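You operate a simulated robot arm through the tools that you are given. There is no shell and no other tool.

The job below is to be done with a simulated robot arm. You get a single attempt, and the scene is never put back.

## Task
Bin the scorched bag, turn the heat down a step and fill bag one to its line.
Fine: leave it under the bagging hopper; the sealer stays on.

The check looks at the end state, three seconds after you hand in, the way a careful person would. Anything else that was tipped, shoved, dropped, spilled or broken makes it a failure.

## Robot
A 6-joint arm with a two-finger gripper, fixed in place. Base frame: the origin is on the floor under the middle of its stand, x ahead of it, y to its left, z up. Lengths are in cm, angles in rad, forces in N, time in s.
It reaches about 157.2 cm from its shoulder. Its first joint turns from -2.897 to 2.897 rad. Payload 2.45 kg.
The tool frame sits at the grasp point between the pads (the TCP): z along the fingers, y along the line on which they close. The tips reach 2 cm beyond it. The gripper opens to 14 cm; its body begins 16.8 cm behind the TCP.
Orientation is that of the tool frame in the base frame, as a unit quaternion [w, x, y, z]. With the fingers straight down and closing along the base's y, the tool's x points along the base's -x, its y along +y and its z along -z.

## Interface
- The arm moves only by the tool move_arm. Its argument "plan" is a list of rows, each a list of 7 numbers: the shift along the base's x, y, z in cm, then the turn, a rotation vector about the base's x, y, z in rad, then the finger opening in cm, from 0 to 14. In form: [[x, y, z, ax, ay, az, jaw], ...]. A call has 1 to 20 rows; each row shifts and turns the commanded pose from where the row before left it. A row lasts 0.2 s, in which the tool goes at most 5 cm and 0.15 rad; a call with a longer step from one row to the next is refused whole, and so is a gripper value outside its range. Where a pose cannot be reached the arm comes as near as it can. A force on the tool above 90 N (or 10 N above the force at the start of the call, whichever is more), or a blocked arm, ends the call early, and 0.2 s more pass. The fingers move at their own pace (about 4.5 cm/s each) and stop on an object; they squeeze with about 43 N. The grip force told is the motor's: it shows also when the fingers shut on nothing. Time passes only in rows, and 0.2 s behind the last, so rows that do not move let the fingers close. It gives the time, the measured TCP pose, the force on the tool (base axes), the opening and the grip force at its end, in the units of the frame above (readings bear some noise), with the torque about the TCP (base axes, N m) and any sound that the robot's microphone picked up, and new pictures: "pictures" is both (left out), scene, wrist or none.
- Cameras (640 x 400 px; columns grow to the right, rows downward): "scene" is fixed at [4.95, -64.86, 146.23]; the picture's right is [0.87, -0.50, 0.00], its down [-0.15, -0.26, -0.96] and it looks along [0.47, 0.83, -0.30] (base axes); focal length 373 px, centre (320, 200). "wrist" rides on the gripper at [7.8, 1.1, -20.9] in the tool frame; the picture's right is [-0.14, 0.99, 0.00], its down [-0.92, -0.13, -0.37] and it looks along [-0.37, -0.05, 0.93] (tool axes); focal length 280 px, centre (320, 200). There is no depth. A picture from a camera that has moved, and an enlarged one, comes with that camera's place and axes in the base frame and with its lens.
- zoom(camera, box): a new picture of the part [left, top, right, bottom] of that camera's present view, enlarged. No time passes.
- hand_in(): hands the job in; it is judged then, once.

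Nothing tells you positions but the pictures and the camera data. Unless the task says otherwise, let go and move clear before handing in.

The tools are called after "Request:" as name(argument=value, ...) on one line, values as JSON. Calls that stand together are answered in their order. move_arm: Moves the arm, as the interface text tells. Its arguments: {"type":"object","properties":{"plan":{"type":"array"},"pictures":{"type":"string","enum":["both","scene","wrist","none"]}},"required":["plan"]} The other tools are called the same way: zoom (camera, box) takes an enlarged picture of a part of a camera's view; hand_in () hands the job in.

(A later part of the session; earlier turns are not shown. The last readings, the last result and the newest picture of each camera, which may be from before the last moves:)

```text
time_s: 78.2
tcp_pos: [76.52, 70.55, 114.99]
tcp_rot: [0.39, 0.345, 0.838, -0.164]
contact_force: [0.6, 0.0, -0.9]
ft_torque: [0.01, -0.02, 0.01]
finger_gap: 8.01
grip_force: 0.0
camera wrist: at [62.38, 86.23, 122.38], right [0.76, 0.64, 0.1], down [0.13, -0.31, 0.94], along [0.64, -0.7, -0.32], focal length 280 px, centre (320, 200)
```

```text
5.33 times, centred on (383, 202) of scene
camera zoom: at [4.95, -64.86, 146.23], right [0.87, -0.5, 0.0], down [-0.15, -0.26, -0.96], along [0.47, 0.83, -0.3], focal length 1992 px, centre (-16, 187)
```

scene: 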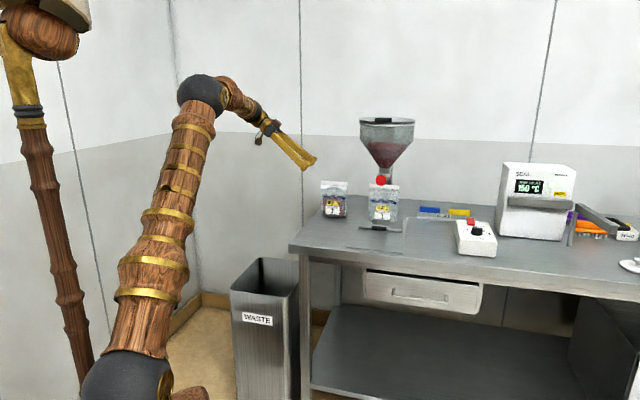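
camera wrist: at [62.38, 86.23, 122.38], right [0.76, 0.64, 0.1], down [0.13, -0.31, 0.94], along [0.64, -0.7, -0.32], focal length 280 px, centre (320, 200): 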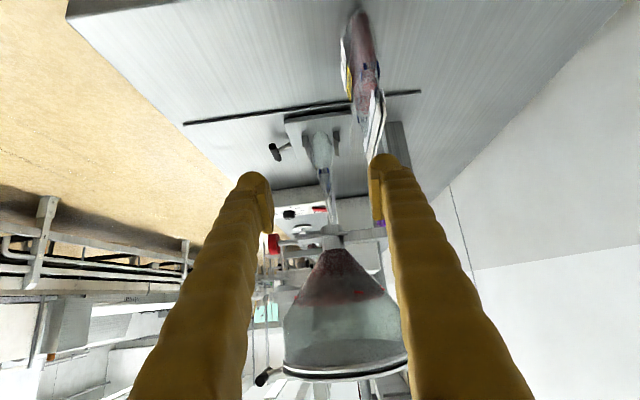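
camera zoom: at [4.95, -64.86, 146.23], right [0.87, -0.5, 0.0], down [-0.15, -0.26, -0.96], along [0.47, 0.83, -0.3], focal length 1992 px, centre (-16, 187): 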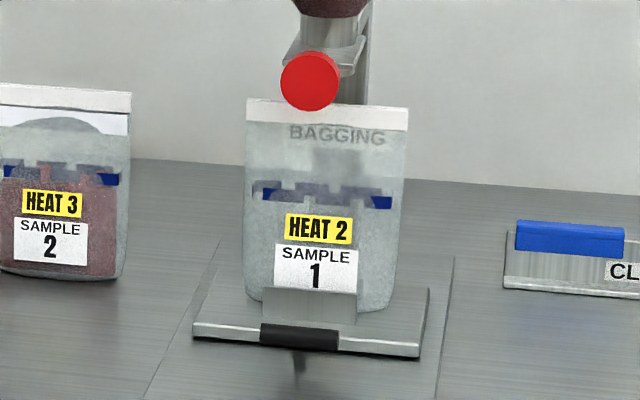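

From the side, the bag mouth sits directly beneath the spout, within a few millimetres. The gate blade's rod runs forward to the red knob at about [91, 40, 112]. I'll swing back to the front and line up with the knob.

Request:
move_arm(plan=[[0, 0, 3, 0, 0, 0, 7], [0, 0, 3, 0, 0, 0, 7], [0, -3.9, 0, 0, 0, 0.1428, 7], [0, -3.9, 0, 0, 0, 0.1428, 7], [0, -3.9, 0, 0, 0, 0.1428, 7], [0, -3.9, 0, 0, 0, 0.1428, 7], [0, -3.9, 0, 0, 0, 0.1428, 7], [0, -3.9, 0, 0, 0, 0.1428, 7], [0, -3.9, 0, 0, 0, 0.1428, 7], [0, -3.9, 0, 0, 0, 0.1428, 7], [0, -3.9, 0, 0, 0, 0.1428, 7], [0, -3.9, 0, 0, 0, 0.1428, 7], [0, -3.9, 0, 0, 0, 0.1428, 7], [2, 1.5, -2.2, 0, 0, 0, 7], [2, 1.5, -2.2, 0, 0, 0, 7], [2, 1.5, -2.2, 0, 0, 0, 7], [2, 1.5, -2.2, 0, 0, 0, 7], [0, 0, 0, 0, 0, 0, 7]])

Request:
zoom(camera="wrist", box=[240, 100, 420, 300])

Request:
zoom(camera="scene", box=[345, 150, 435, 250])

```text
time_s: 82.0
tcp_pos: [84.73, 33.62, 112.46]
tcp_rot: [0.391, -0.35, 0.836, 0.161]
contact_force: [-0.1, -0.1, -0.8]
ft_torque: [-0.01, 0.01, 0.02]
finger_gap: 7.01
grip_force: 0.0
camera wrist: at [69.1, 19.45, 119.83], right [-0.64, 0.76, 0.1], down [0.31, 0.13, 0.94], along [0.7, 0.64, -0.32], focal length 280 px, centre (320, 200)
```

scene: 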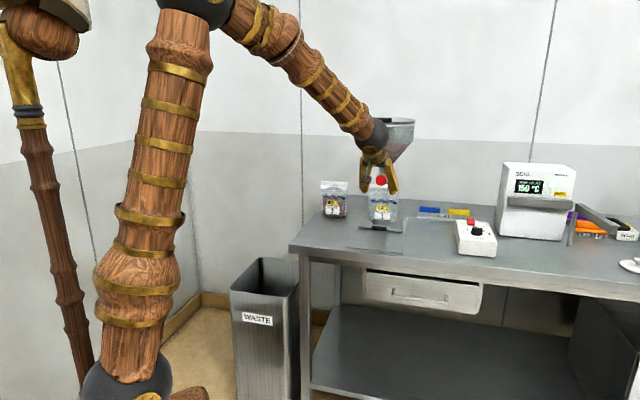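
wrist: 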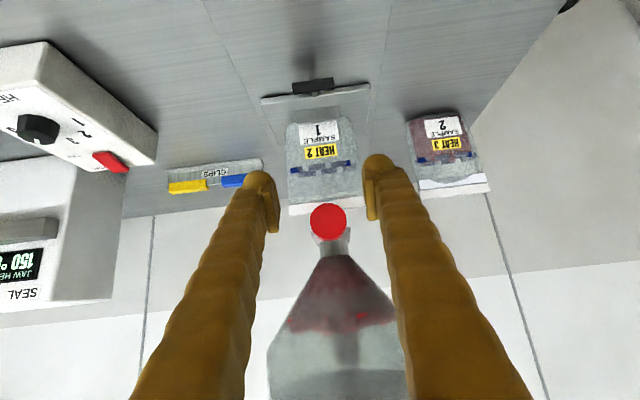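

```text
2.00 times, centred on (330, 200) of wrist
camera zoom: at [69.1, 19.45, 119.83], right [-0.64, 0.76, 0.1], down [0.31, 0.13, 0.94], along [0.7, 0.64, -0.32], focal length 561 px, centre (300, 200)
```

zoom: 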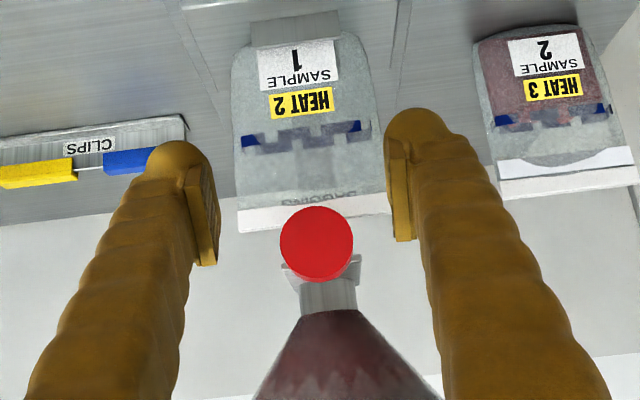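

```text
4.00 times, centred on (390, 200) of scene
camera zoom: at [4.95, -64.86, 146.23], right [0.87, -0.5, 0.0], down [-0.15, -0.26, -0.96], along [0.47, 0.83, -0.3], focal length 1494 px, centre (40, 200)
```

zoom: 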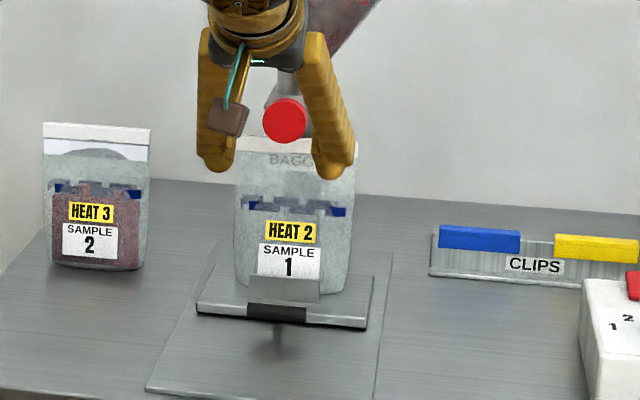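

Request:
move_arm(plan=[[1.6, 1.6, 0, 0, 0, 0, 7], [1.6, 1.6, 0, 0, 0, 0, 7], [1.6, 1.6, 0, 0, 0, 0, 7], [1.4, 1.4, 0.1, 0, 0, 0, 7], [0, 0, 0, 0, 0, 0, 7]])

Request:
zoom(camera="wrist", box=[240, 100, 420, 300])

Request:
zoom(camera="scene", box=[345, 150, 435, 250])

```text
time_s: 83.2
tcp_pos: [90.9, 39.77, 112.44]
tcp_rot: [0.391, -0.35, 0.836, 0.162]
contact_force: [-0.3, -0.6, -0.4]
ft_torque: [-0.02, -0.01, -0.02]
finger_gap: 7.0
grip_force: 0.1
camera wrist: at [75.3, 25.62, 119.81], right [-0.64, 0.76, 0.1], down [0.31, 0.13, 0.94], along [0.7, 0.64, -0.32], focal length 280 px, centre (320, 200)
```

scene: 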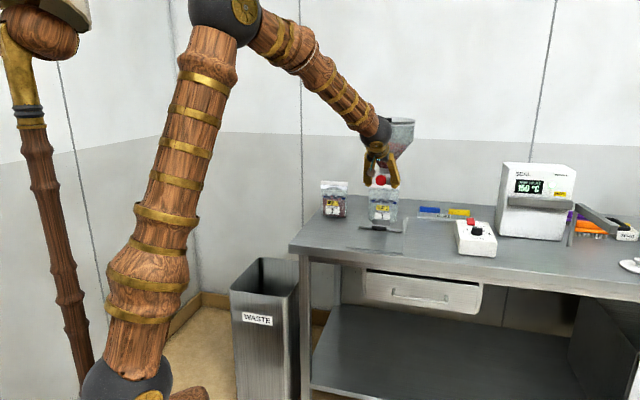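
wrist: 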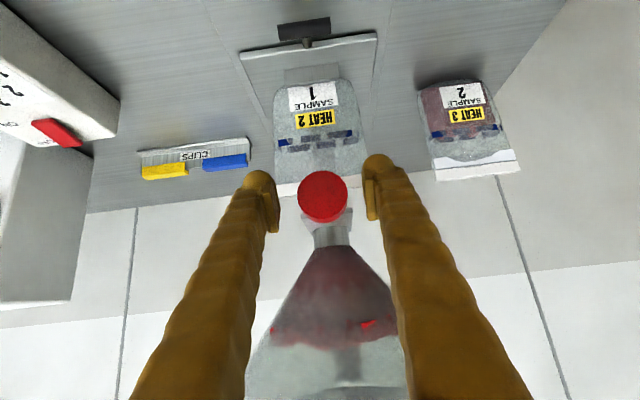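

```text
2.00 times, centred on (330, 200) of wrist
camera zoom: at [75.3, 25.62, 119.81], right [-0.64, 0.76, 0.1], down [0.31, 0.13, 0.94], along [0.7, 0.64, -0.32], focal length 561 px, centre (300, 200)
```

zoom: 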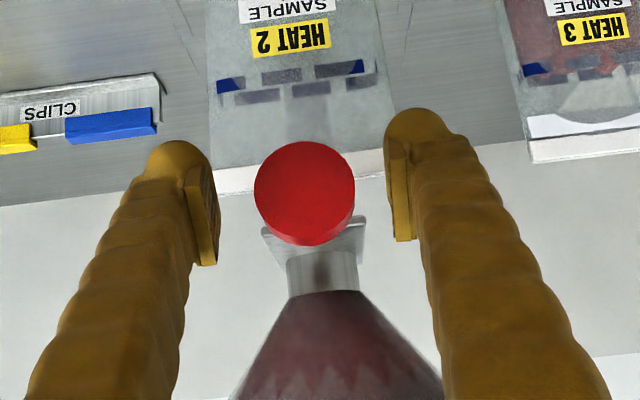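

```text
4.00 times, centred on (390, 200) of scene
camera zoom: at [4.95, -64.86, 146.23], right [0.87, -0.5, 0.0], down [-0.15, -0.26, -0.96], along [0.47, 0.83, -0.3], focal length 1494 px, centre (40, 200)
```

zoom: 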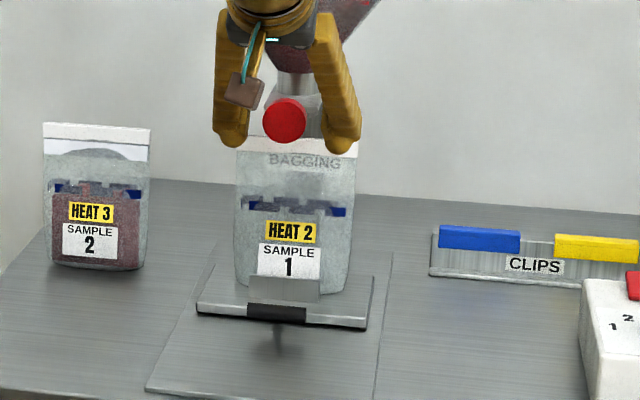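

Request:
move_arm(plan=[[0.2, 0.42, 0, 0, 0, 0, 7], [0, 0, 0, 0, 0, 0, 5.5], [0, 0, 0, 0, 0, 0, 4], [0, 0, 0, 0, 0, 0, 3], [0, 0, 0, 0, 0, 0, 3], [0, 0, 0, 0, 0, 0, 3]])

Request:
zoom(camera="wrist", box=[240, 100, 420, 300])

Request:
zoom(camera="scene", box=[355, 165, 411, 240])

```text
time_s: 84.6
tcp_pos: [91.04, 40.24, 112.41]
tcp_rot: [0.391, -0.349, 0.836, 0.161]
contact_force: [-2.2, 2.4, 0.3]
ft_torque: [-0.01, 0.05, -0.06]
finger_gap: 3.7
grip_force: 45.2
camera wrist: at [75.48, 26.06, 119.79], right [-0.64, 0.76, 0.1], down [0.31, 0.13, 0.94], along [0.7, 0.64, -0.32], focal length 280 px, centre (320, 200)
```

scene: 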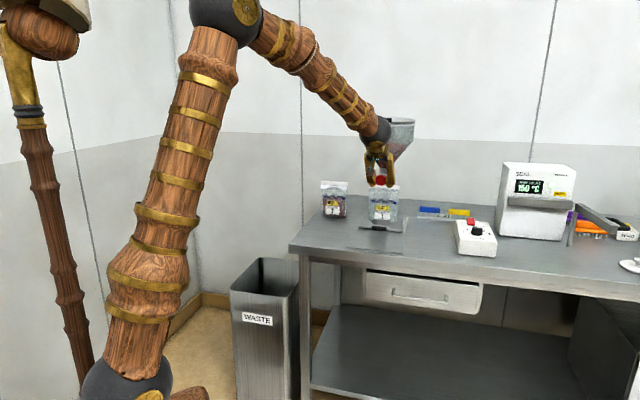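
wrist: 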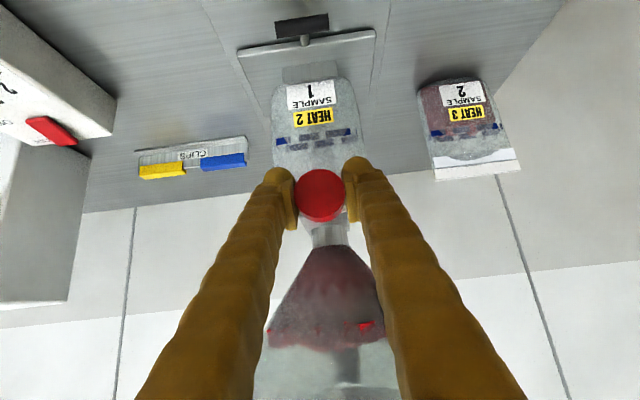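

```text
2.00 times, centred on (330, 200) of wrist
camera zoom: at [75.48, 26.06, 119.79], right [-0.64, 0.76, 0.1], down [0.31, 0.13, 0.94], along [0.7, 0.64, -0.32], focal length 561 px, centre (300, 200)
```

zoom: 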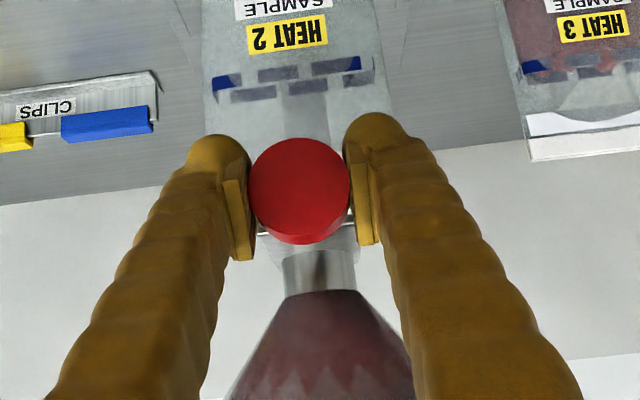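

```text
5.33 times, centred on (383, 202) of scene
camera zoom: at [4.95, -64.86, 146.23], right [0.87, -0.5, 0.0], down [-0.15, -0.26, -0.96], along [0.47, 0.83, -0.3], focal length 1992 px, centre (-16, 187)
```

zoom: 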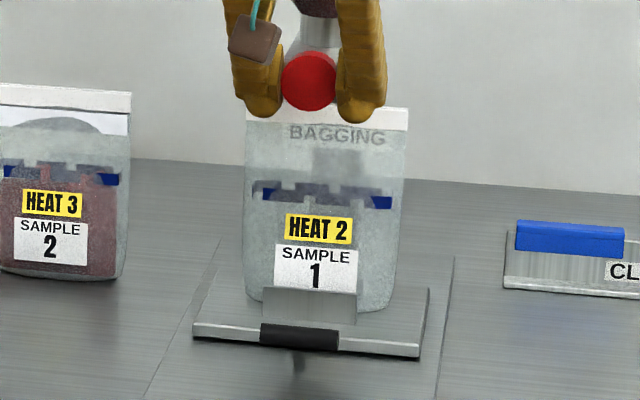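

I have the knob. I'll test the gate with a short pull and immediate return, to see how fast it flows.

Request:
move_arm(plan=[[-0.5, -0.5, 0, 0, 0, 0, 3], [0.5, 0.5, 0, 0, 0, 0, 3]])

Request:
zoom(camera="scene", box=[355, 165, 411, 240])

Request:
zoom(camera="wrist", box=[240, 60, 420, 260])

```text
time_s: 85.2
tcp_pos: [91.12, 40.1, 112.42]
tcp_rot: [0.391, -0.349, 0.837, 0.161]
contact_force: [-3.8, 1.4, 2.6]
ft_torque: [-0.08, 0.17, 0.02]
finger_gap: 3.78
grip_force: 44.5
camera wrist: at [75.48, 26.06, 119.74], right [-0.64, 0.76, 0.1], down [0.31, 0.13, 0.94], along [0.7, 0.64, -0.32], focal length 280 px, centre (320, 200)
```

scene: 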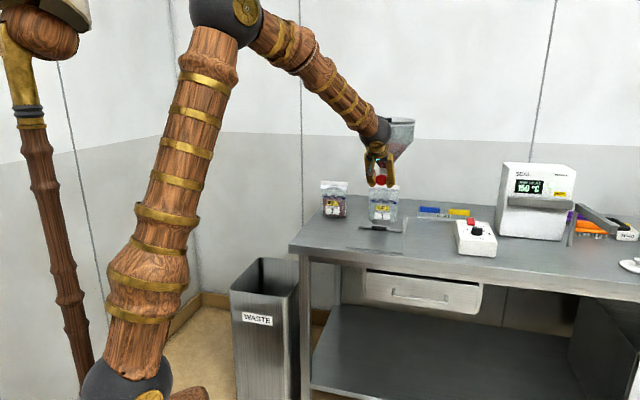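
wrist: 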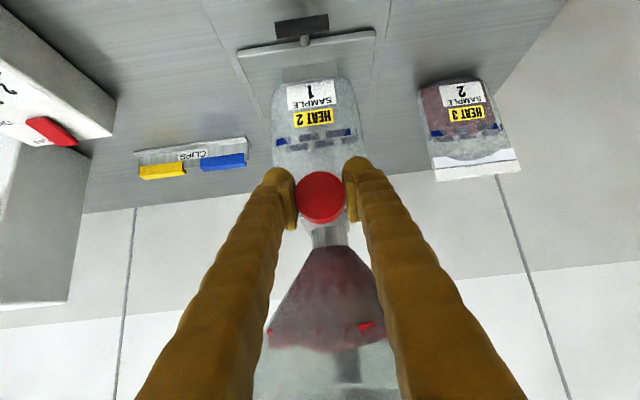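

```text
5.33 times, centred on (383, 202) of scene
camera zoom: at [4.95, -64.86, 146.23], right [0.87, -0.5, 0.0], down [-0.15, -0.26, -0.96], along [0.47, 0.83, -0.3], focal length 1992 px, centre (-16, 187)
```

zoom: 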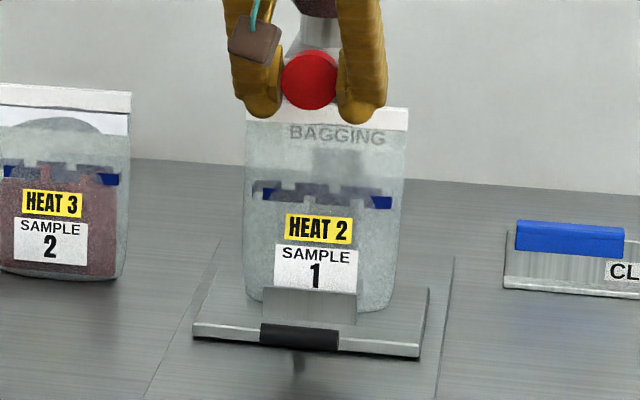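

```text
2.00 times, centred on (330, 160) of wrist
camera zoom: at [75.48, 26.06, 119.74], right [-0.64, 0.76, 0.1], down [0.31, 0.13, 0.94], along [0.7, 0.64, -0.32], focal length 561 px, centre (300, 280)
```

zoom: 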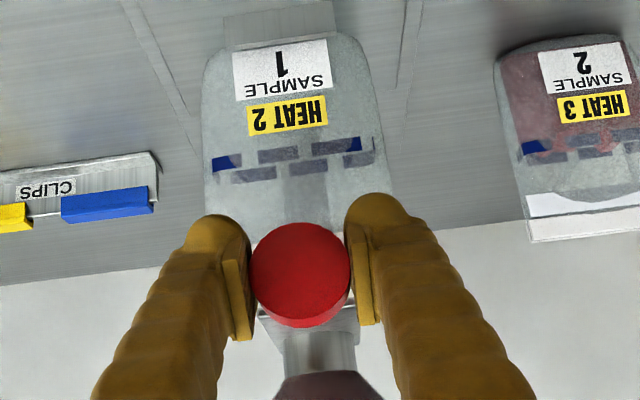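

Request:
move_arm(plan=[[-0.53, -0.53, 0, 0, 0, 0, 3], [-0.53, -0.53, 0, 0, 0, 0, 3], [0.53, 0.53, 0, 0, 0, 0, 3], [0.53, 0.53, 0, 0, 0, 0, 3]])

Request:
zoom(camera="scene", box=[355, 165, 411, 240])

Request:
zoom(camera="wrist", box=[240, 60, 420, 260])

```text
time_s: 86.2
tcp_pos: [91.03, 40.24, 112.42]
tcp_rot: [0.392, -0.349, 0.836, 0.161]
contact_force: [2.8, -7.1, 9.4]
ft_torque: [0.08, -0.03, -0.13]
finger_gap: 3.83
grip_force: 45.2
camera wrist: at [75.44, 26.05, 119.79], right [-0.64, 0.76, 0.1], down [0.31, 0.13, 0.94], along [0.7, 0.64, -0.32], focal length 280 px, centre (320, 200)
```

scene: 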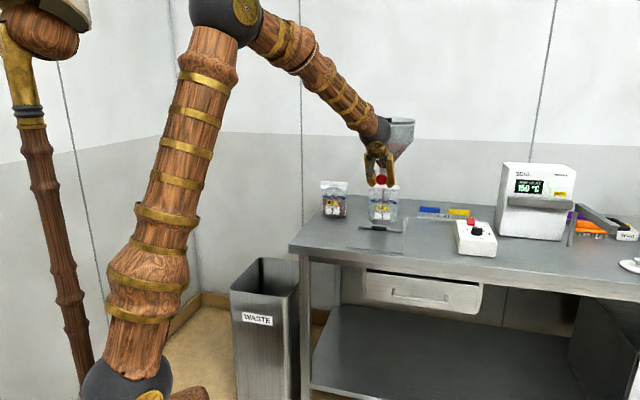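
wrist: 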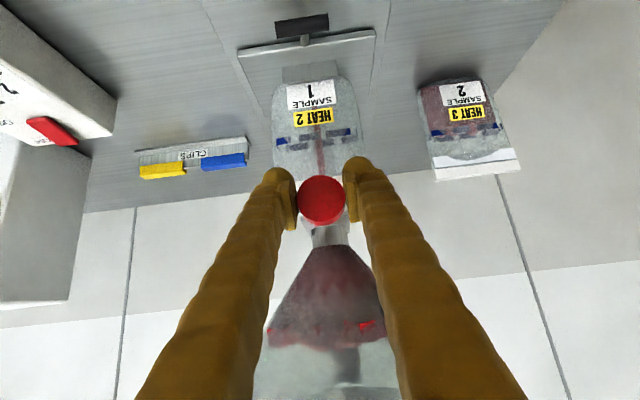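

```text
5.33 times, centred on (383, 202) of scene
camera zoom: at [4.95, -64.86, 146.23], right [0.87, -0.5, 0.0], down [-0.15, -0.26, -0.96], along [0.47, 0.83, -0.3], focal length 1992 px, centre (-16, 187)
```

zoom: 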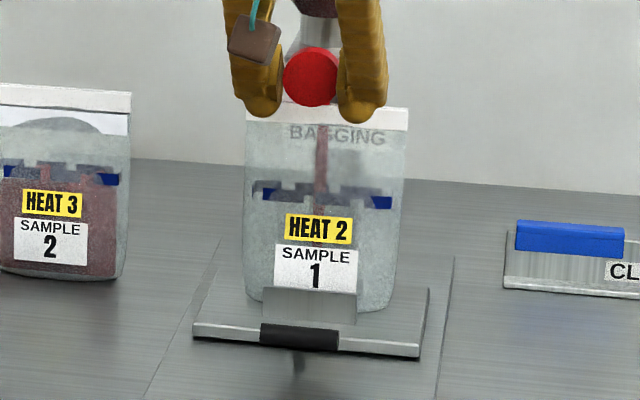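

```text
2.00 times, centred on (330, 160) of wrist
camera zoom: at [75.44, 26.05, 119.79], right [-0.64, 0.76, 0.1], down [0.31, 0.13, 0.94], along [0.7, 0.64, -0.32], focal length 561 px, centre (300, 280)
```

zoom: 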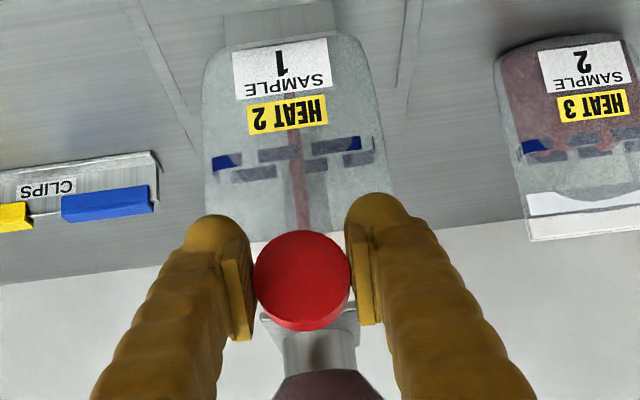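

Powder is streaming into the bag, and the gate may not be fully shut. I'll push the knob in a bit further and check whether the stream stops.

Request:
move_arm(plan=[[0.35, 0.35, 0, 0, 0, 0, 3]])

Request:
zoom(camera="scene", box=[355, 165, 411, 240])

Request:
zoom(camera="wrist", box=[240, 60, 420, 260])

```text
time_s: 86.6
tcp_pos: [91.37, 40.56, 112.53]
tcp_rot: [0.391, -0.35, 0.836, 0.161]
contact_force: [3.0, -8.2, 18.2]
ft_torque: [0.17, -0.12, -0.14]
finger_gap: 3.87
grip_force: 45.0
camera wrist: at [75.82, 26.42, 119.77], right [-0.64, 0.76, 0.1], down [0.3, 0.13, 0.94], along [0.7, 0.64, -0.32], focal length 280 px, centre (320, 200)
```

scene: 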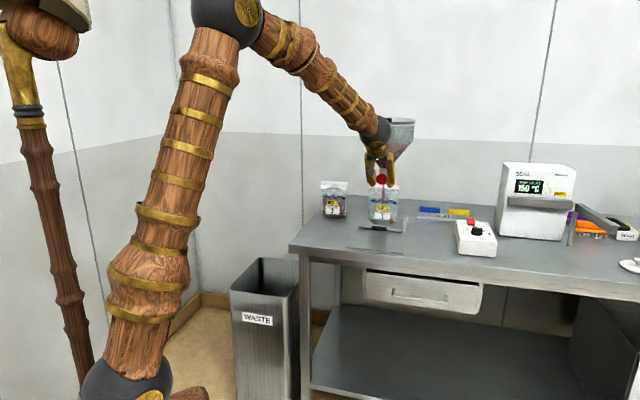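
wrist: 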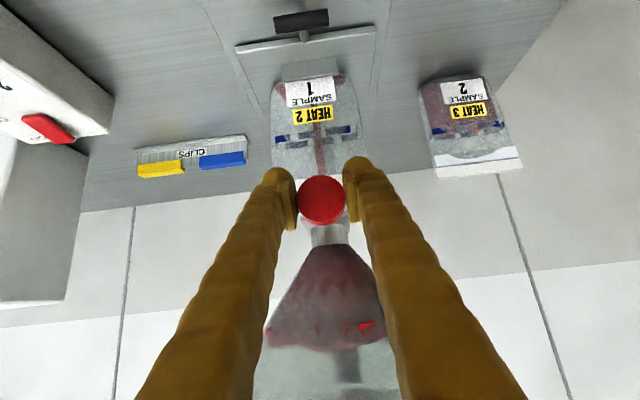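

```text
5.33 times, centred on (383, 202) of scene
camera zoom: at [4.95, -64.86, 146.23], right [0.87, -0.5, 0.0], down [-0.15, -0.26, -0.96], along [0.47, 0.83, -0.3], focal length 1992 px, centre (-16, 187)
```

zoom: 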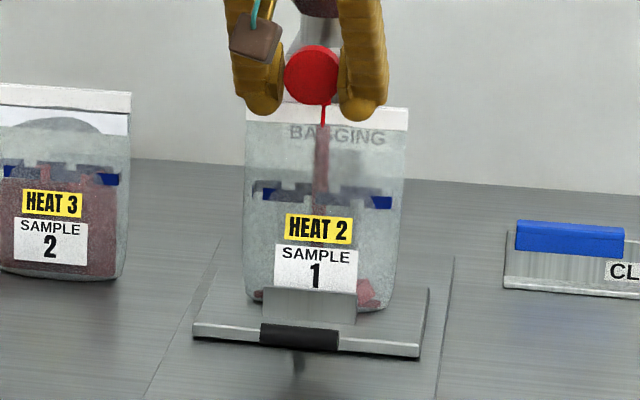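

```text
2.00 times, centred on (330, 160) of wrist
camera zoom: at [75.82, 26.42, 119.77], right [-0.64, 0.76, 0.1], down [0.3, 0.13, 0.94], along [0.7, 0.64, -0.32], focal length 561 px, centre (300, 280)
```

zoom: 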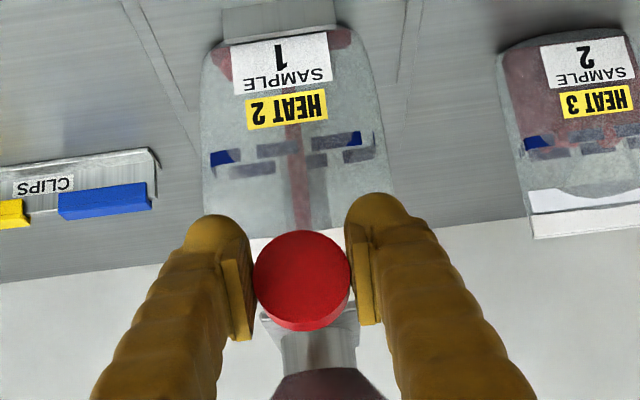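

Request:
zoom(camera="scene", box=[370, 165, 402, 185])

Request:
zoom(camera="scene", box=[365, 185, 405, 235])

Request:
zoom(camera="wrist", box=[270, 70, 370, 180])

```text
16.00 times, centred on (386, 175) of scene
camera zoom: at [4.95, -64.86, 146.23], right [0.87, -0.5, 0.0], down [-0.15, -0.26, -0.96], along [0.47, 0.83, -0.3], focal length 5975 px, centre (-736, 600)
```

zoom: 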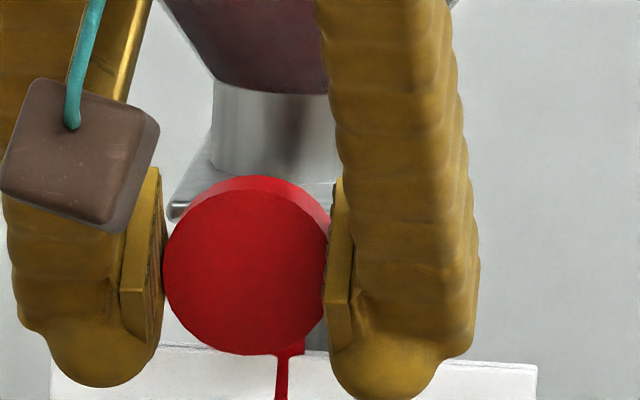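

```text
8.00 times, centred on (385, 210) of scene
camera zoom: at [4.95, -64.86, 146.23], right [0.87, -0.5, 0.0], down [-0.15, -0.26, -0.96], along [0.47, 0.83, -0.3], focal length 2988 px, centre (-200, 120)
```

zoom: 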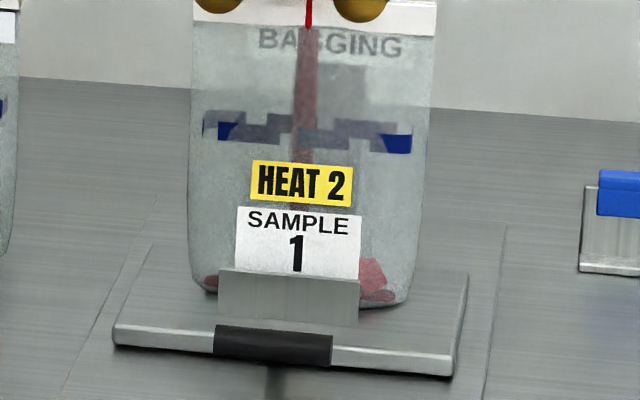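

```text
3.64 times, centred on (320, 125) of wrist
camera zoom: at [75.82, 26.42, 119.77], right [-0.64, 0.76, 0.1], down [0.3, 0.13, 0.94], along [0.7, 0.64, -0.32], focal length 1020 px, centre (320, 473)
```

zoom: 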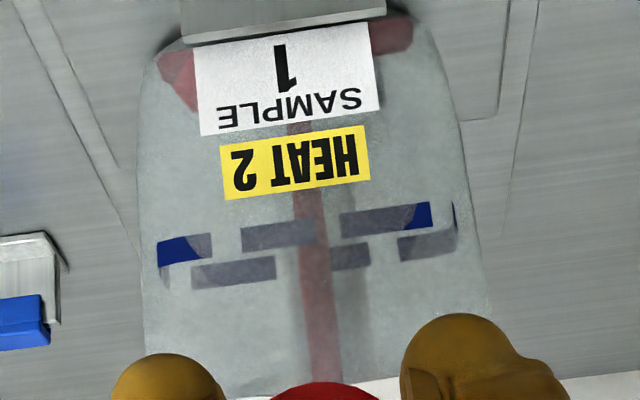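

The stream continues, and the disc has shifted inward, so this gate seems to open by pushing and close by pulling. The bag is still nearly empty, so I'll test that by pulling now.

Request:
move_arm(plan=[[-0.7, -0.7, 0, 0, 0, 0, 3], [-0.7, -0.7, 0, 0, 0, 0, 3]])

Request:
zoom(camera="scene", box=[355, 165, 411, 240])

Request:
zoom(camera="wrist", box=[240, 60, 420, 260])

```text
time_s: 87.2
tcp_pos: [90.19, 39.37, 112.42]
tcp_rot: [0.392, -0.348, 0.836, 0.16]
contact_force: [15.7, 2.7, 15.3]
ft_torque: [0.02, -0.25, -0.04]
finger_gap: 3.84
grip_force: 44.8
camera wrist: at [74.56, 25.14, 119.78], right [-0.64, 0.76, 0.1], down [0.3, 0.13, 0.94], along [0.7, 0.64, -0.32], focal length 280 px, centre (320, 200)
```

scene: 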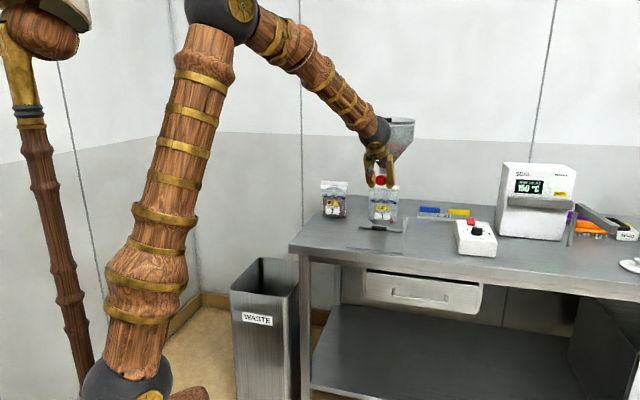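
wrist: 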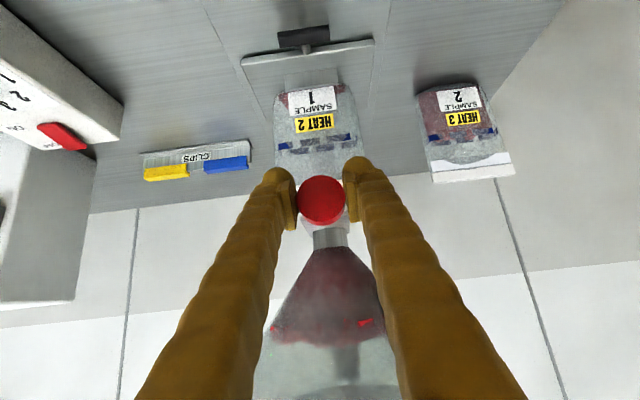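

```text
5.33 times, centred on (383, 202) of scene
camera zoom: at [4.95, -64.86, 146.23], right [0.87, -0.5, 0.0], down [-0.15, -0.26, -0.96], along [0.47, 0.83, -0.3], focal length 1992 px, centre (-16, 187)
```

zoom: 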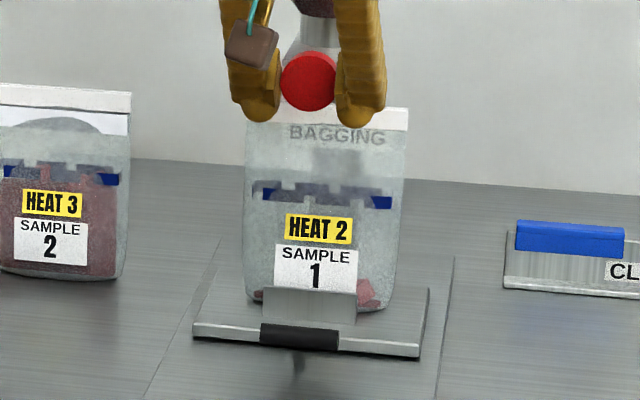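

```text
2.00 times, centred on (330, 160) of wrist
camera zoom: at [74.56, 25.14, 119.78], right [-0.64, 0.76, 0.1], down [0.3, 0.13, 0.94], along [0.7, 0.64, -0.32], focal length 561 px, centre (300, 280)
```

zoom: 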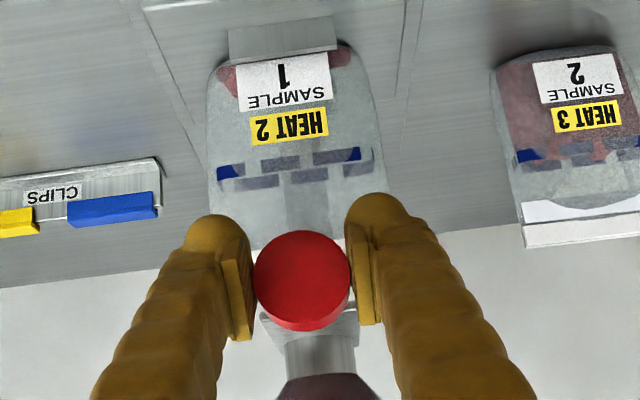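

The stream stopped: pushing in opens the gate and pulling out closes it. The bag is perhaps a quarter full, so I'll dose in short, measured bursts, always closing within the same call.

Request:
move_arm(plan=[[0.75, 0.75, 0, 0, 0, 0, 3], [0, 0, 0, 0, 0, 0, 3], [-0.75, -0.75, 0, 0, 0, 0, 3], [-0.05, -0.05, 0, 0, 0, 0, 3]])

Request:
zoom(camera="scene", box=[355, 165, 411, 240])

Request:
zoom(camera="wrist", box=[240, 60, 420, 260])

```text
time_s: 88.2
tcp_pos: [90.07, 39.21, 112.45]
tcp_rot: [0.391, -0.35, 0.836, 0.162]
contact_force: [35.1, 17.5, 8.3]
ft_torque: [0.11, -0.08, -0.08]
finger_gap: 3.84
grip_force: 45.1
camera wrist: at [74.46, 25.05, 119.76], right [-0.64, 0.76, 0.1], down [0.31, 0.13, 0.94], along [0.7, 0.64, -0.32], focal length 280 px, centre (320, 200)
```

scene: 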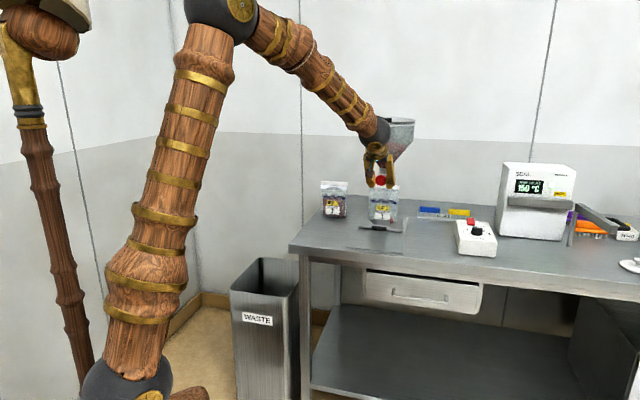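
wrist: 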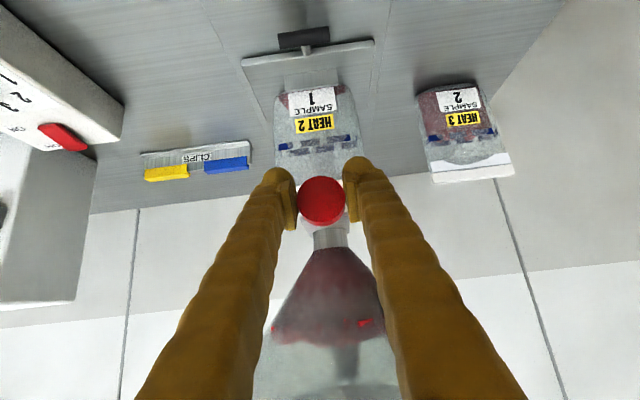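

```text
5.33 times, centred on (383, 202) of scene
camera zoom: at [4.95, -64.86, 146.23], right [0.87, -0.5, 0.0], down [-0.15, -0.26, -0.96], along [0.47, 0.83, -0.3], focal length 1992 px, centre (-16, 187)
```

zoom: 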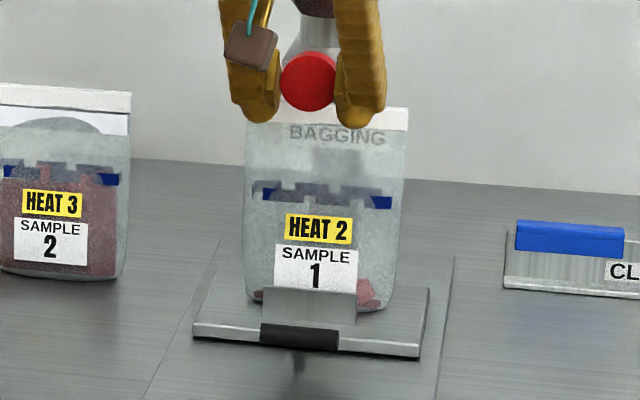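

```text
2.00 times, centred on (330, 160) of wrist
camera zoom: at [74.46, 25.05, 119.76], right [-0.64, 0.76, 0.1], down [0.31, 0.13, 0.94], along [0.7, 0.64, -0.32], focal length 561 px, centre (300, 280)
```

zoom: 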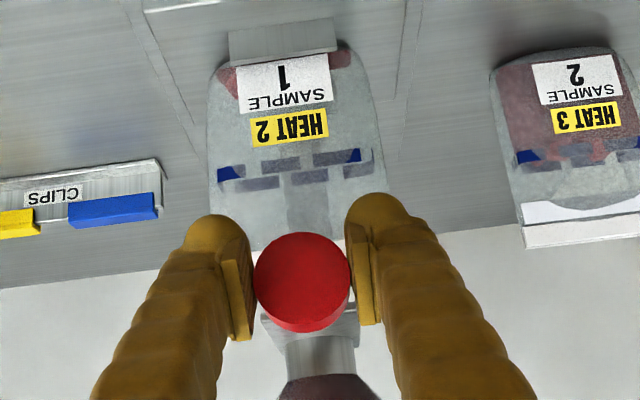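

Request:
move_arm(plan=[[1.0, 1.0, 0, 0, 0, 0, 3], [0, 0, 0, 0, 0, 0, 3], [-1.0, -1.0, 0, 0, 0, 0, 3], [0, 0, 0, 0, 0, 0, 3]])

Request:
zoom(camera="scene", box=[355, 165, 411, 240])

Request:
zoom(camera="wrist", box=[240, 60, 420, 260])

```text
time_s: 89.2
tcp_pos: [89.99, 39.26, 112.46]
tcp_rot: [0.391, -0.35, 0.836, 0.162]
contact_force: [32.8, 16.8, 2.7]
ft_torque: [0.05, -0.08, -0.14]
finger_gap: 3.82
grip_force: 45.3
camera wrist: at [74.44, 25.03, 119.77], right [-0.64, 0.76, 0.1], down [0.31, 0.13, 0.94], along [0.7, 0.64, -0.32], focal length 280 px, centre (320, 200)
```

scene: 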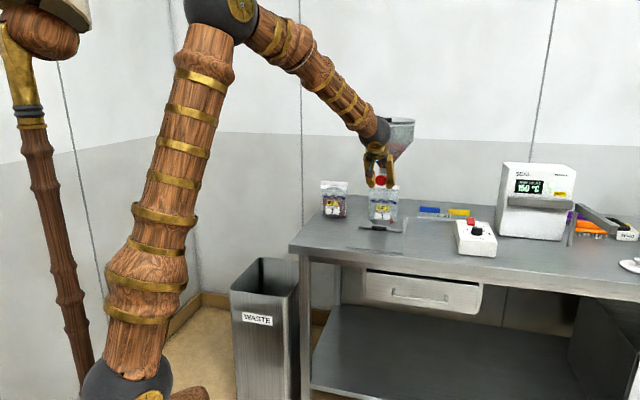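
wrist: 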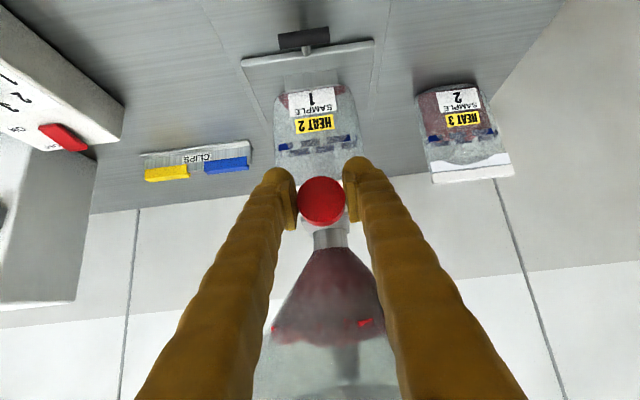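

```text
5.33 times, centred on (383, 202) of scene
camera zoom: at [4.95, -64.86, 146.23], right [0.87, -0.5, 0.0], down [-0.15, -0.26, -0.96], along [0.47, 0.83, -0.3], focal length 1992 px, centre (-16, 187)
```

zoom: 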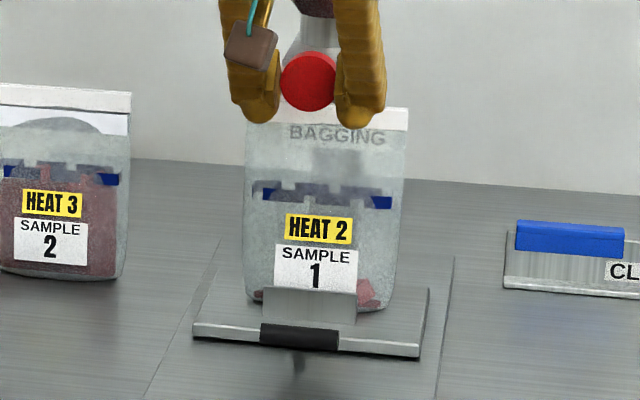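

```text
2.00 times, centred on (330, 160) of wrist
camera zoom: at [74.44, 25.03, 119.77], right [-0.64, 0.76, 0.1], down [0.31, 0.13, 0.94], along [0.7, 0.64, -0.32], focal length 561 px, centre (300, 280)
```

zoom: 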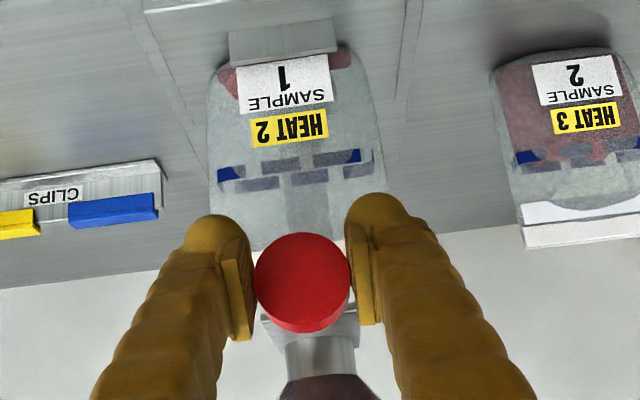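

Request:
move_arm(plan=[[0.8, 0.8, 0, 0, 0, 0, 3]])

Request:
zoom(camera="scene", box=[355, 165, 411, 240])

```text
time_s: 89.6
tcp_pos: [90.76, 39.91, 112.33]
tcp_rot: [0.392, -0.349, 0.836, 0.162]
contact_force: [2.5, -7.5, 13.9]
ft_torque: [-0.02, -0.06, 0.04]
finger_gap: 3.82
grip_force: 45.3
camera wrist: at [75.2, 25.79, 119.76], right [-0.64, 0.76, 0.1], down [0.31, 0.13, 0.94], along [0.7, 0.64, -0.32], focal length 280 px, centre (320, 200)
```

scene: 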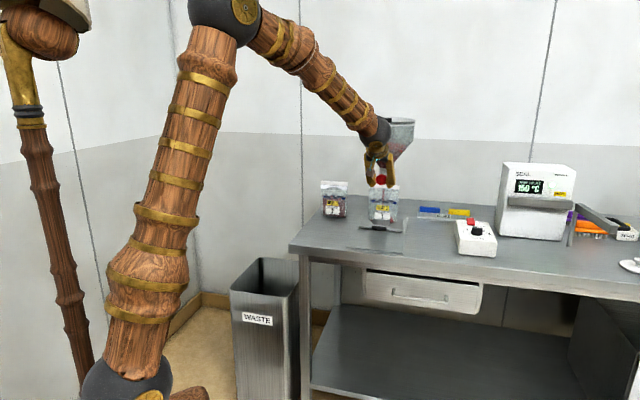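
wrist: 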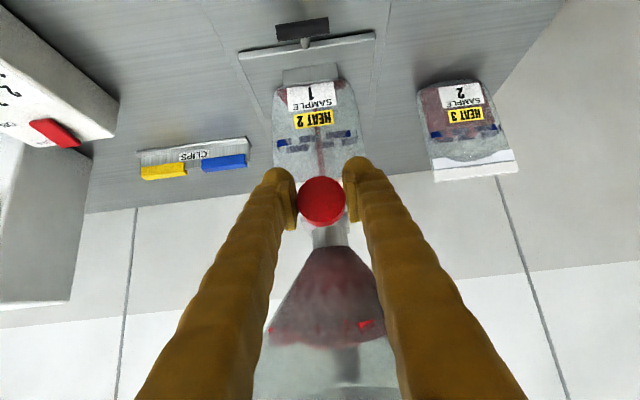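

```text
5.33 times, centred on (383, 202) of scene
camera zoom: at [4.95, -64.86, 146.23], right [0.87, -0.5, 0.0], down [-0.15, -0.26, -0.96], along [0.47, 0.83, -0.3], focal length 1992 px, centre (-16, 187)
```

zoom: 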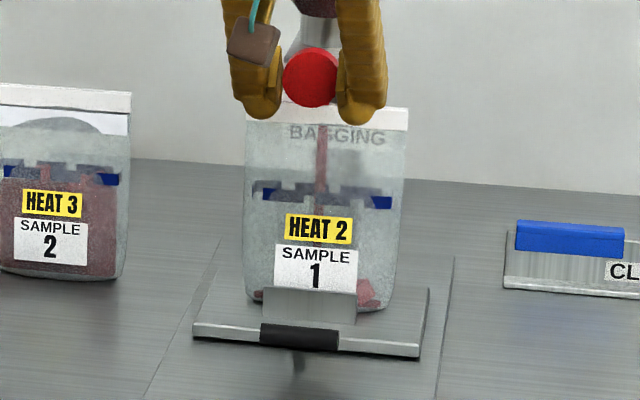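

The stream is on at this opening. I'll hold briefly and watch the level.

Request:
move_arm(plan=[[0, 0, 0, 0, 0, 0, 3]])

Request:
zoom(camera="scene", box=[355, 165, 411, 240])

Request:
zoom(camera="wrist", box=[270, 70, 370, 180])

```text
time_s: 90.0
tcp_pos: [90.79, 39.97, 112.33]
tcp_rot: [0.392, -0.349, 0.836, 0.161]
contact_force: [3.4, -7.7, 12.8]
ft_torque: [0.18, -0.11, -0.12]
finger_gap: 3.84
grip_force: 44.2
camera wrist: at [75.21, 25.81, 119.75], right [-0.64, 0.76, 0.1], down [0.31, 0.13, 0.94], along [0.7, 0.64, -0.32], focal length 280 px, centre (320, 200)
```

scene: 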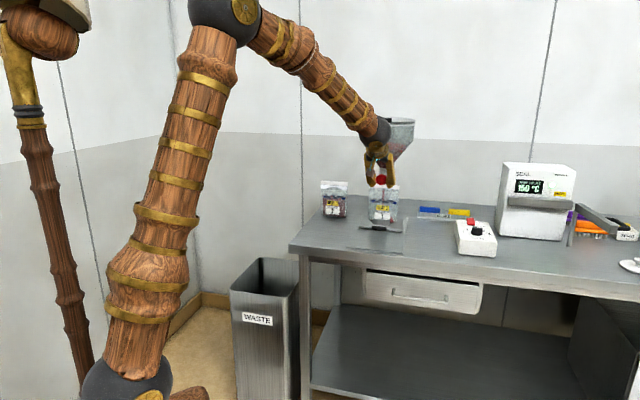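
wrist: 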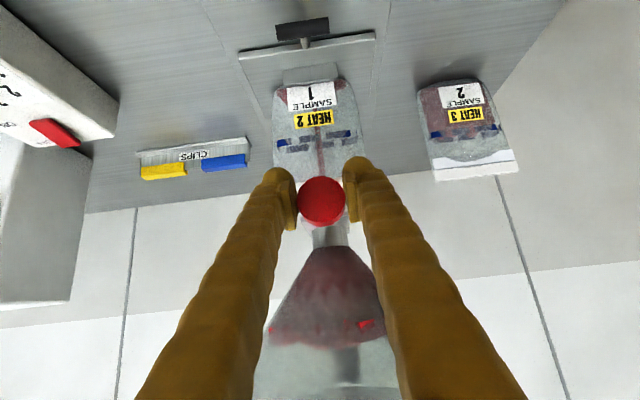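

```text
5.33 times, centred on (383, 202) of scene
camera zoom: at [4.95, -64.86, 146.23], right [0.87, -0.5, 0.0], down [-0.15, -0.26, -0.96], along [0.47, 0.83, -0.3], focal length 1992 px, centre (-16, 187)
```

zoom: 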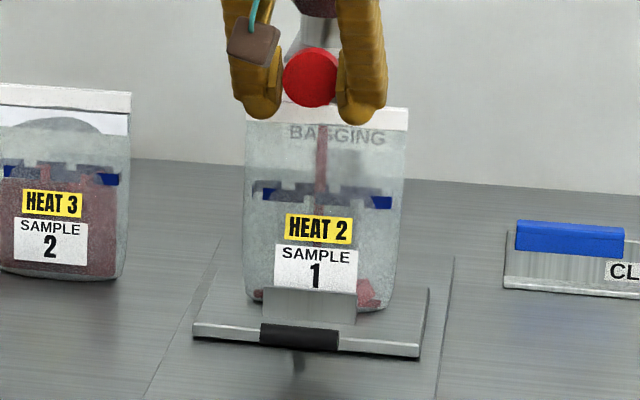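

```text
3.64 times, centred on (320, 125) of wrist
camera zoom: at [75.21, 25.81, 119.75], right [-0.64, 0.76, 0.1], down [0.31, 0.13, 0.94], along [0.7, 0.64, -0.32], focal length 1020 px, centre (320, 473)
```

zoom: 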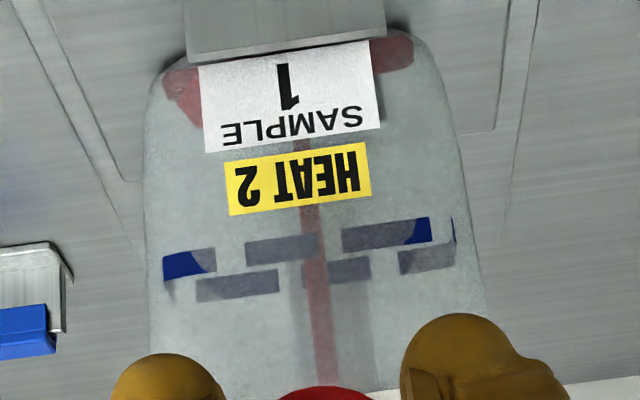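

The flow is slow at this opening, which suits me. I'll hold about a second and check again.

Request:
move_arm(plan=[[0, 0, 0, 0, 0, 0, 3], [0, 0, 0, 0, 0, 0, 3], [0, 0, 0, 0, 0, 0, 3], [0, 0, 0, 0, 0, 0, 3], [0, 0, 0, 0, 0, 0, 3]])

Request:
zoom(camera="scene", box=[355, 165, 411, 240])

Request:
zoom(camera="wrist", box=[270, 70, 370, 180])

```text
time_s: 91.2
tcp_pos: [90.84, 39.98, 112.46]
tcp_rot: [0.392, -0.348, 0.836, 0.16]
contact_force: [5.5, -10.0, 12.9]
ft_torque: [0.13, -0.15, -0.2]
finger_gap: 3.86
grip_force: 45.3
camera wrist: at [75.21, 25.81, 119.74], right [-0.64, 0.76, 0.1], down [0.31, 0.13, 0.94], along [0.7, 0.64, -0.32], focal length 280 px, centre (320, 200)
```

scene: 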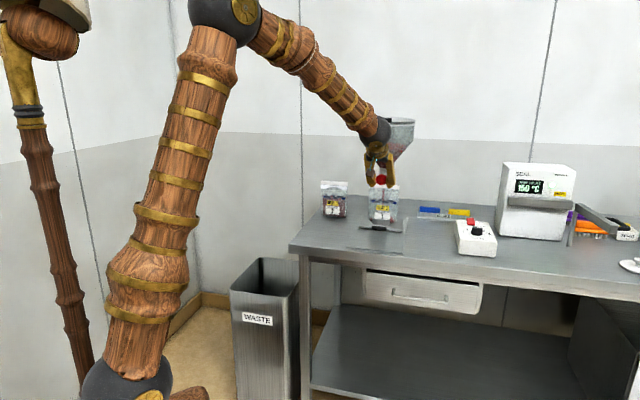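
wrist: 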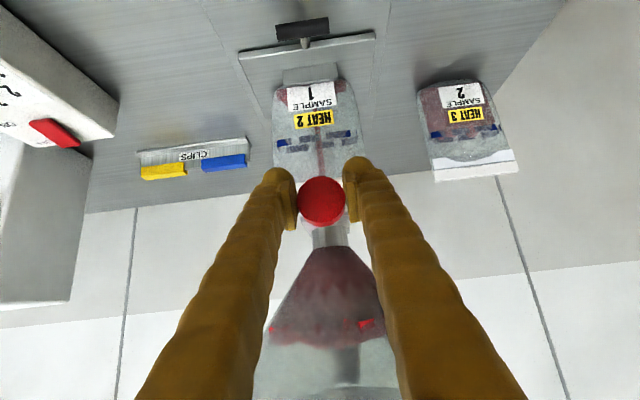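

```text
5.33 times, centred on (383, 202) of scene
camera zoom: at [4.95, -64.86, 146.23], right [0.87, -0.5, 0.0], down [-0.15, -0.26, -0.96], along [0.47, 0.83, -0.3], focal length 1992 px, centre (-16, 187)
```

zoom: 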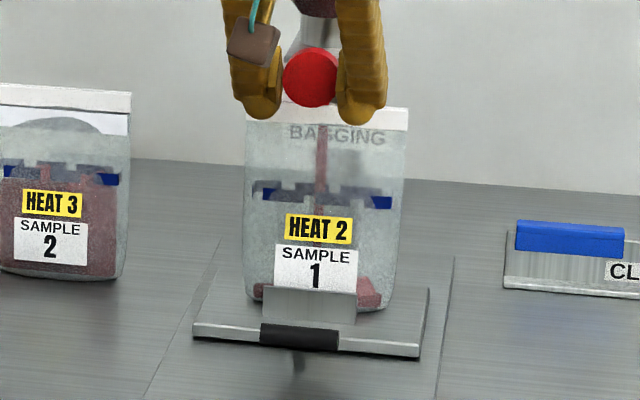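

```text
3.64 times, centred on (320, 125) of wrist
camera zoom: at [75.21, 25.81, 119.74], right [-0.64, 0.76, 0.1], down [0.31, 0.13, 0.94], along [0.7, 0.64, -0.32], focal length 1020 px, centre (320, 473)
```

zoom: 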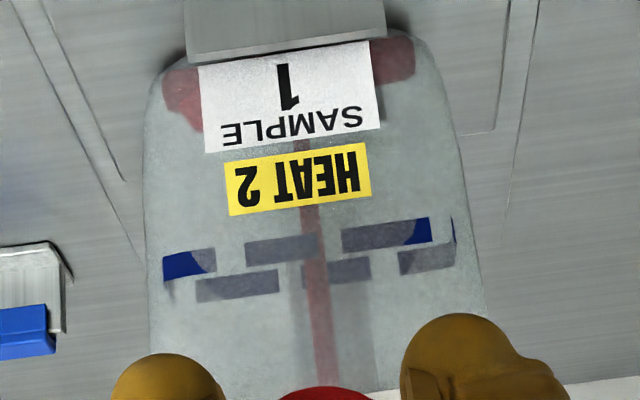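

Request:
move_arm(plan=[[0.3, 0.3, 0, 0, 0, 0, 3], [0, 0, 0, 0, 0, 0, 3]])

Request:
zoom(camera="scene", box=[355, 165, 411, 240])

Request:
zoom(camera="wrist", box=[270, 70, 370, 180])

```text
time_s: 91.8
tcp_pos: [91.12, 40.31, 112.35]
tcp_rot: [0.391, -0.349, 0.836, 0.162]
contact_force: [7.0, -12.0, 13.1]
ft_torque: [0.18, -0.11, -0.26]
finger_gap: 3.86
grip_force: 44.9
camera wrist: at [75.49, 26.1, 119.74], right [-0.64, 0.76, 0.1], down [0.31, 0.13, 0.94], along [0.7, 0.64, -0.32], focal length 280 px, centre (320, 200)
```

scene: 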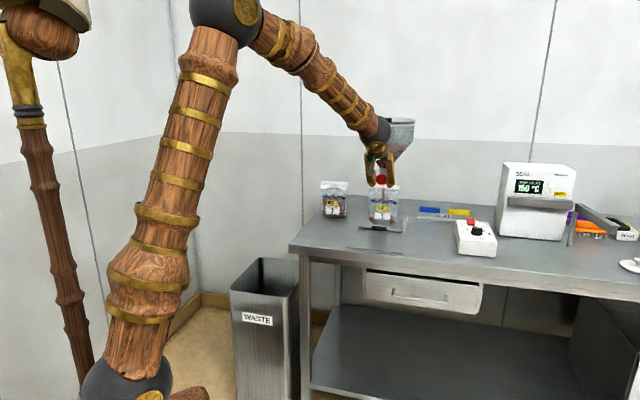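
wrist: 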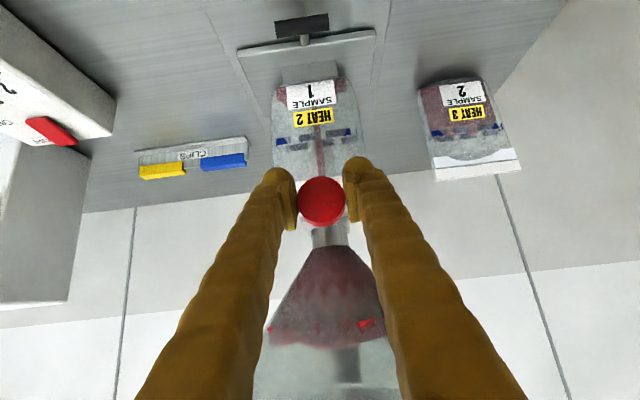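

```text
5.33 times, centred on (383, 202) of scene
camera zoom: at [4.95, -64.86, 146.23], right [0.87, -0.5, 0.0], down [-0.15, -0.26, -0.96], along [0.47, 0.83, -0.3], focal length 1992 px, centre (-16, 187)
```

zoom: 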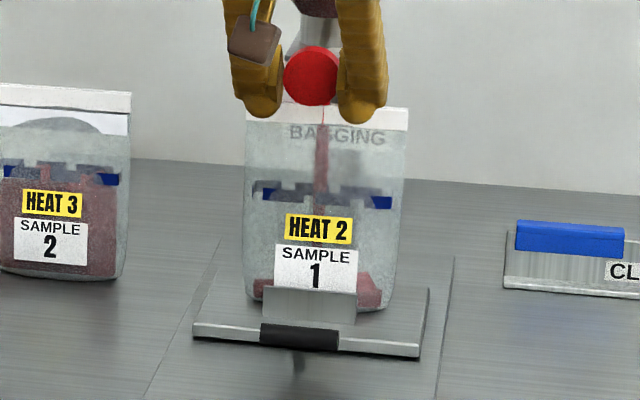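

```text
3.64 times, centred on (320, 125) of wrist
camera zoom: at [75.49, 26.1, 119.74], right [-0.64, 0.76, 0.1], down [0.31, 0.13, 0.94], along [0.7, 0.64, -0.32], focal length 1020 px, centre (320, 473)
```

zoom: 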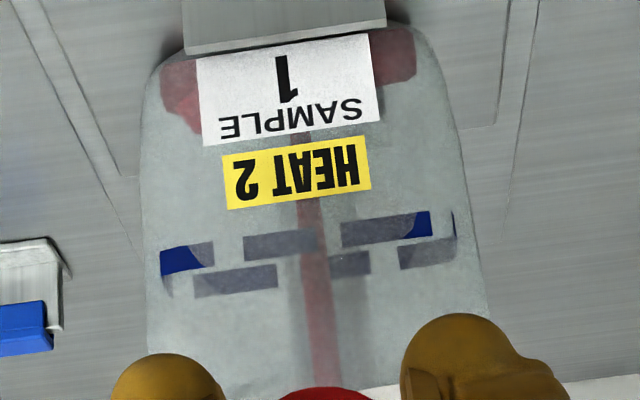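

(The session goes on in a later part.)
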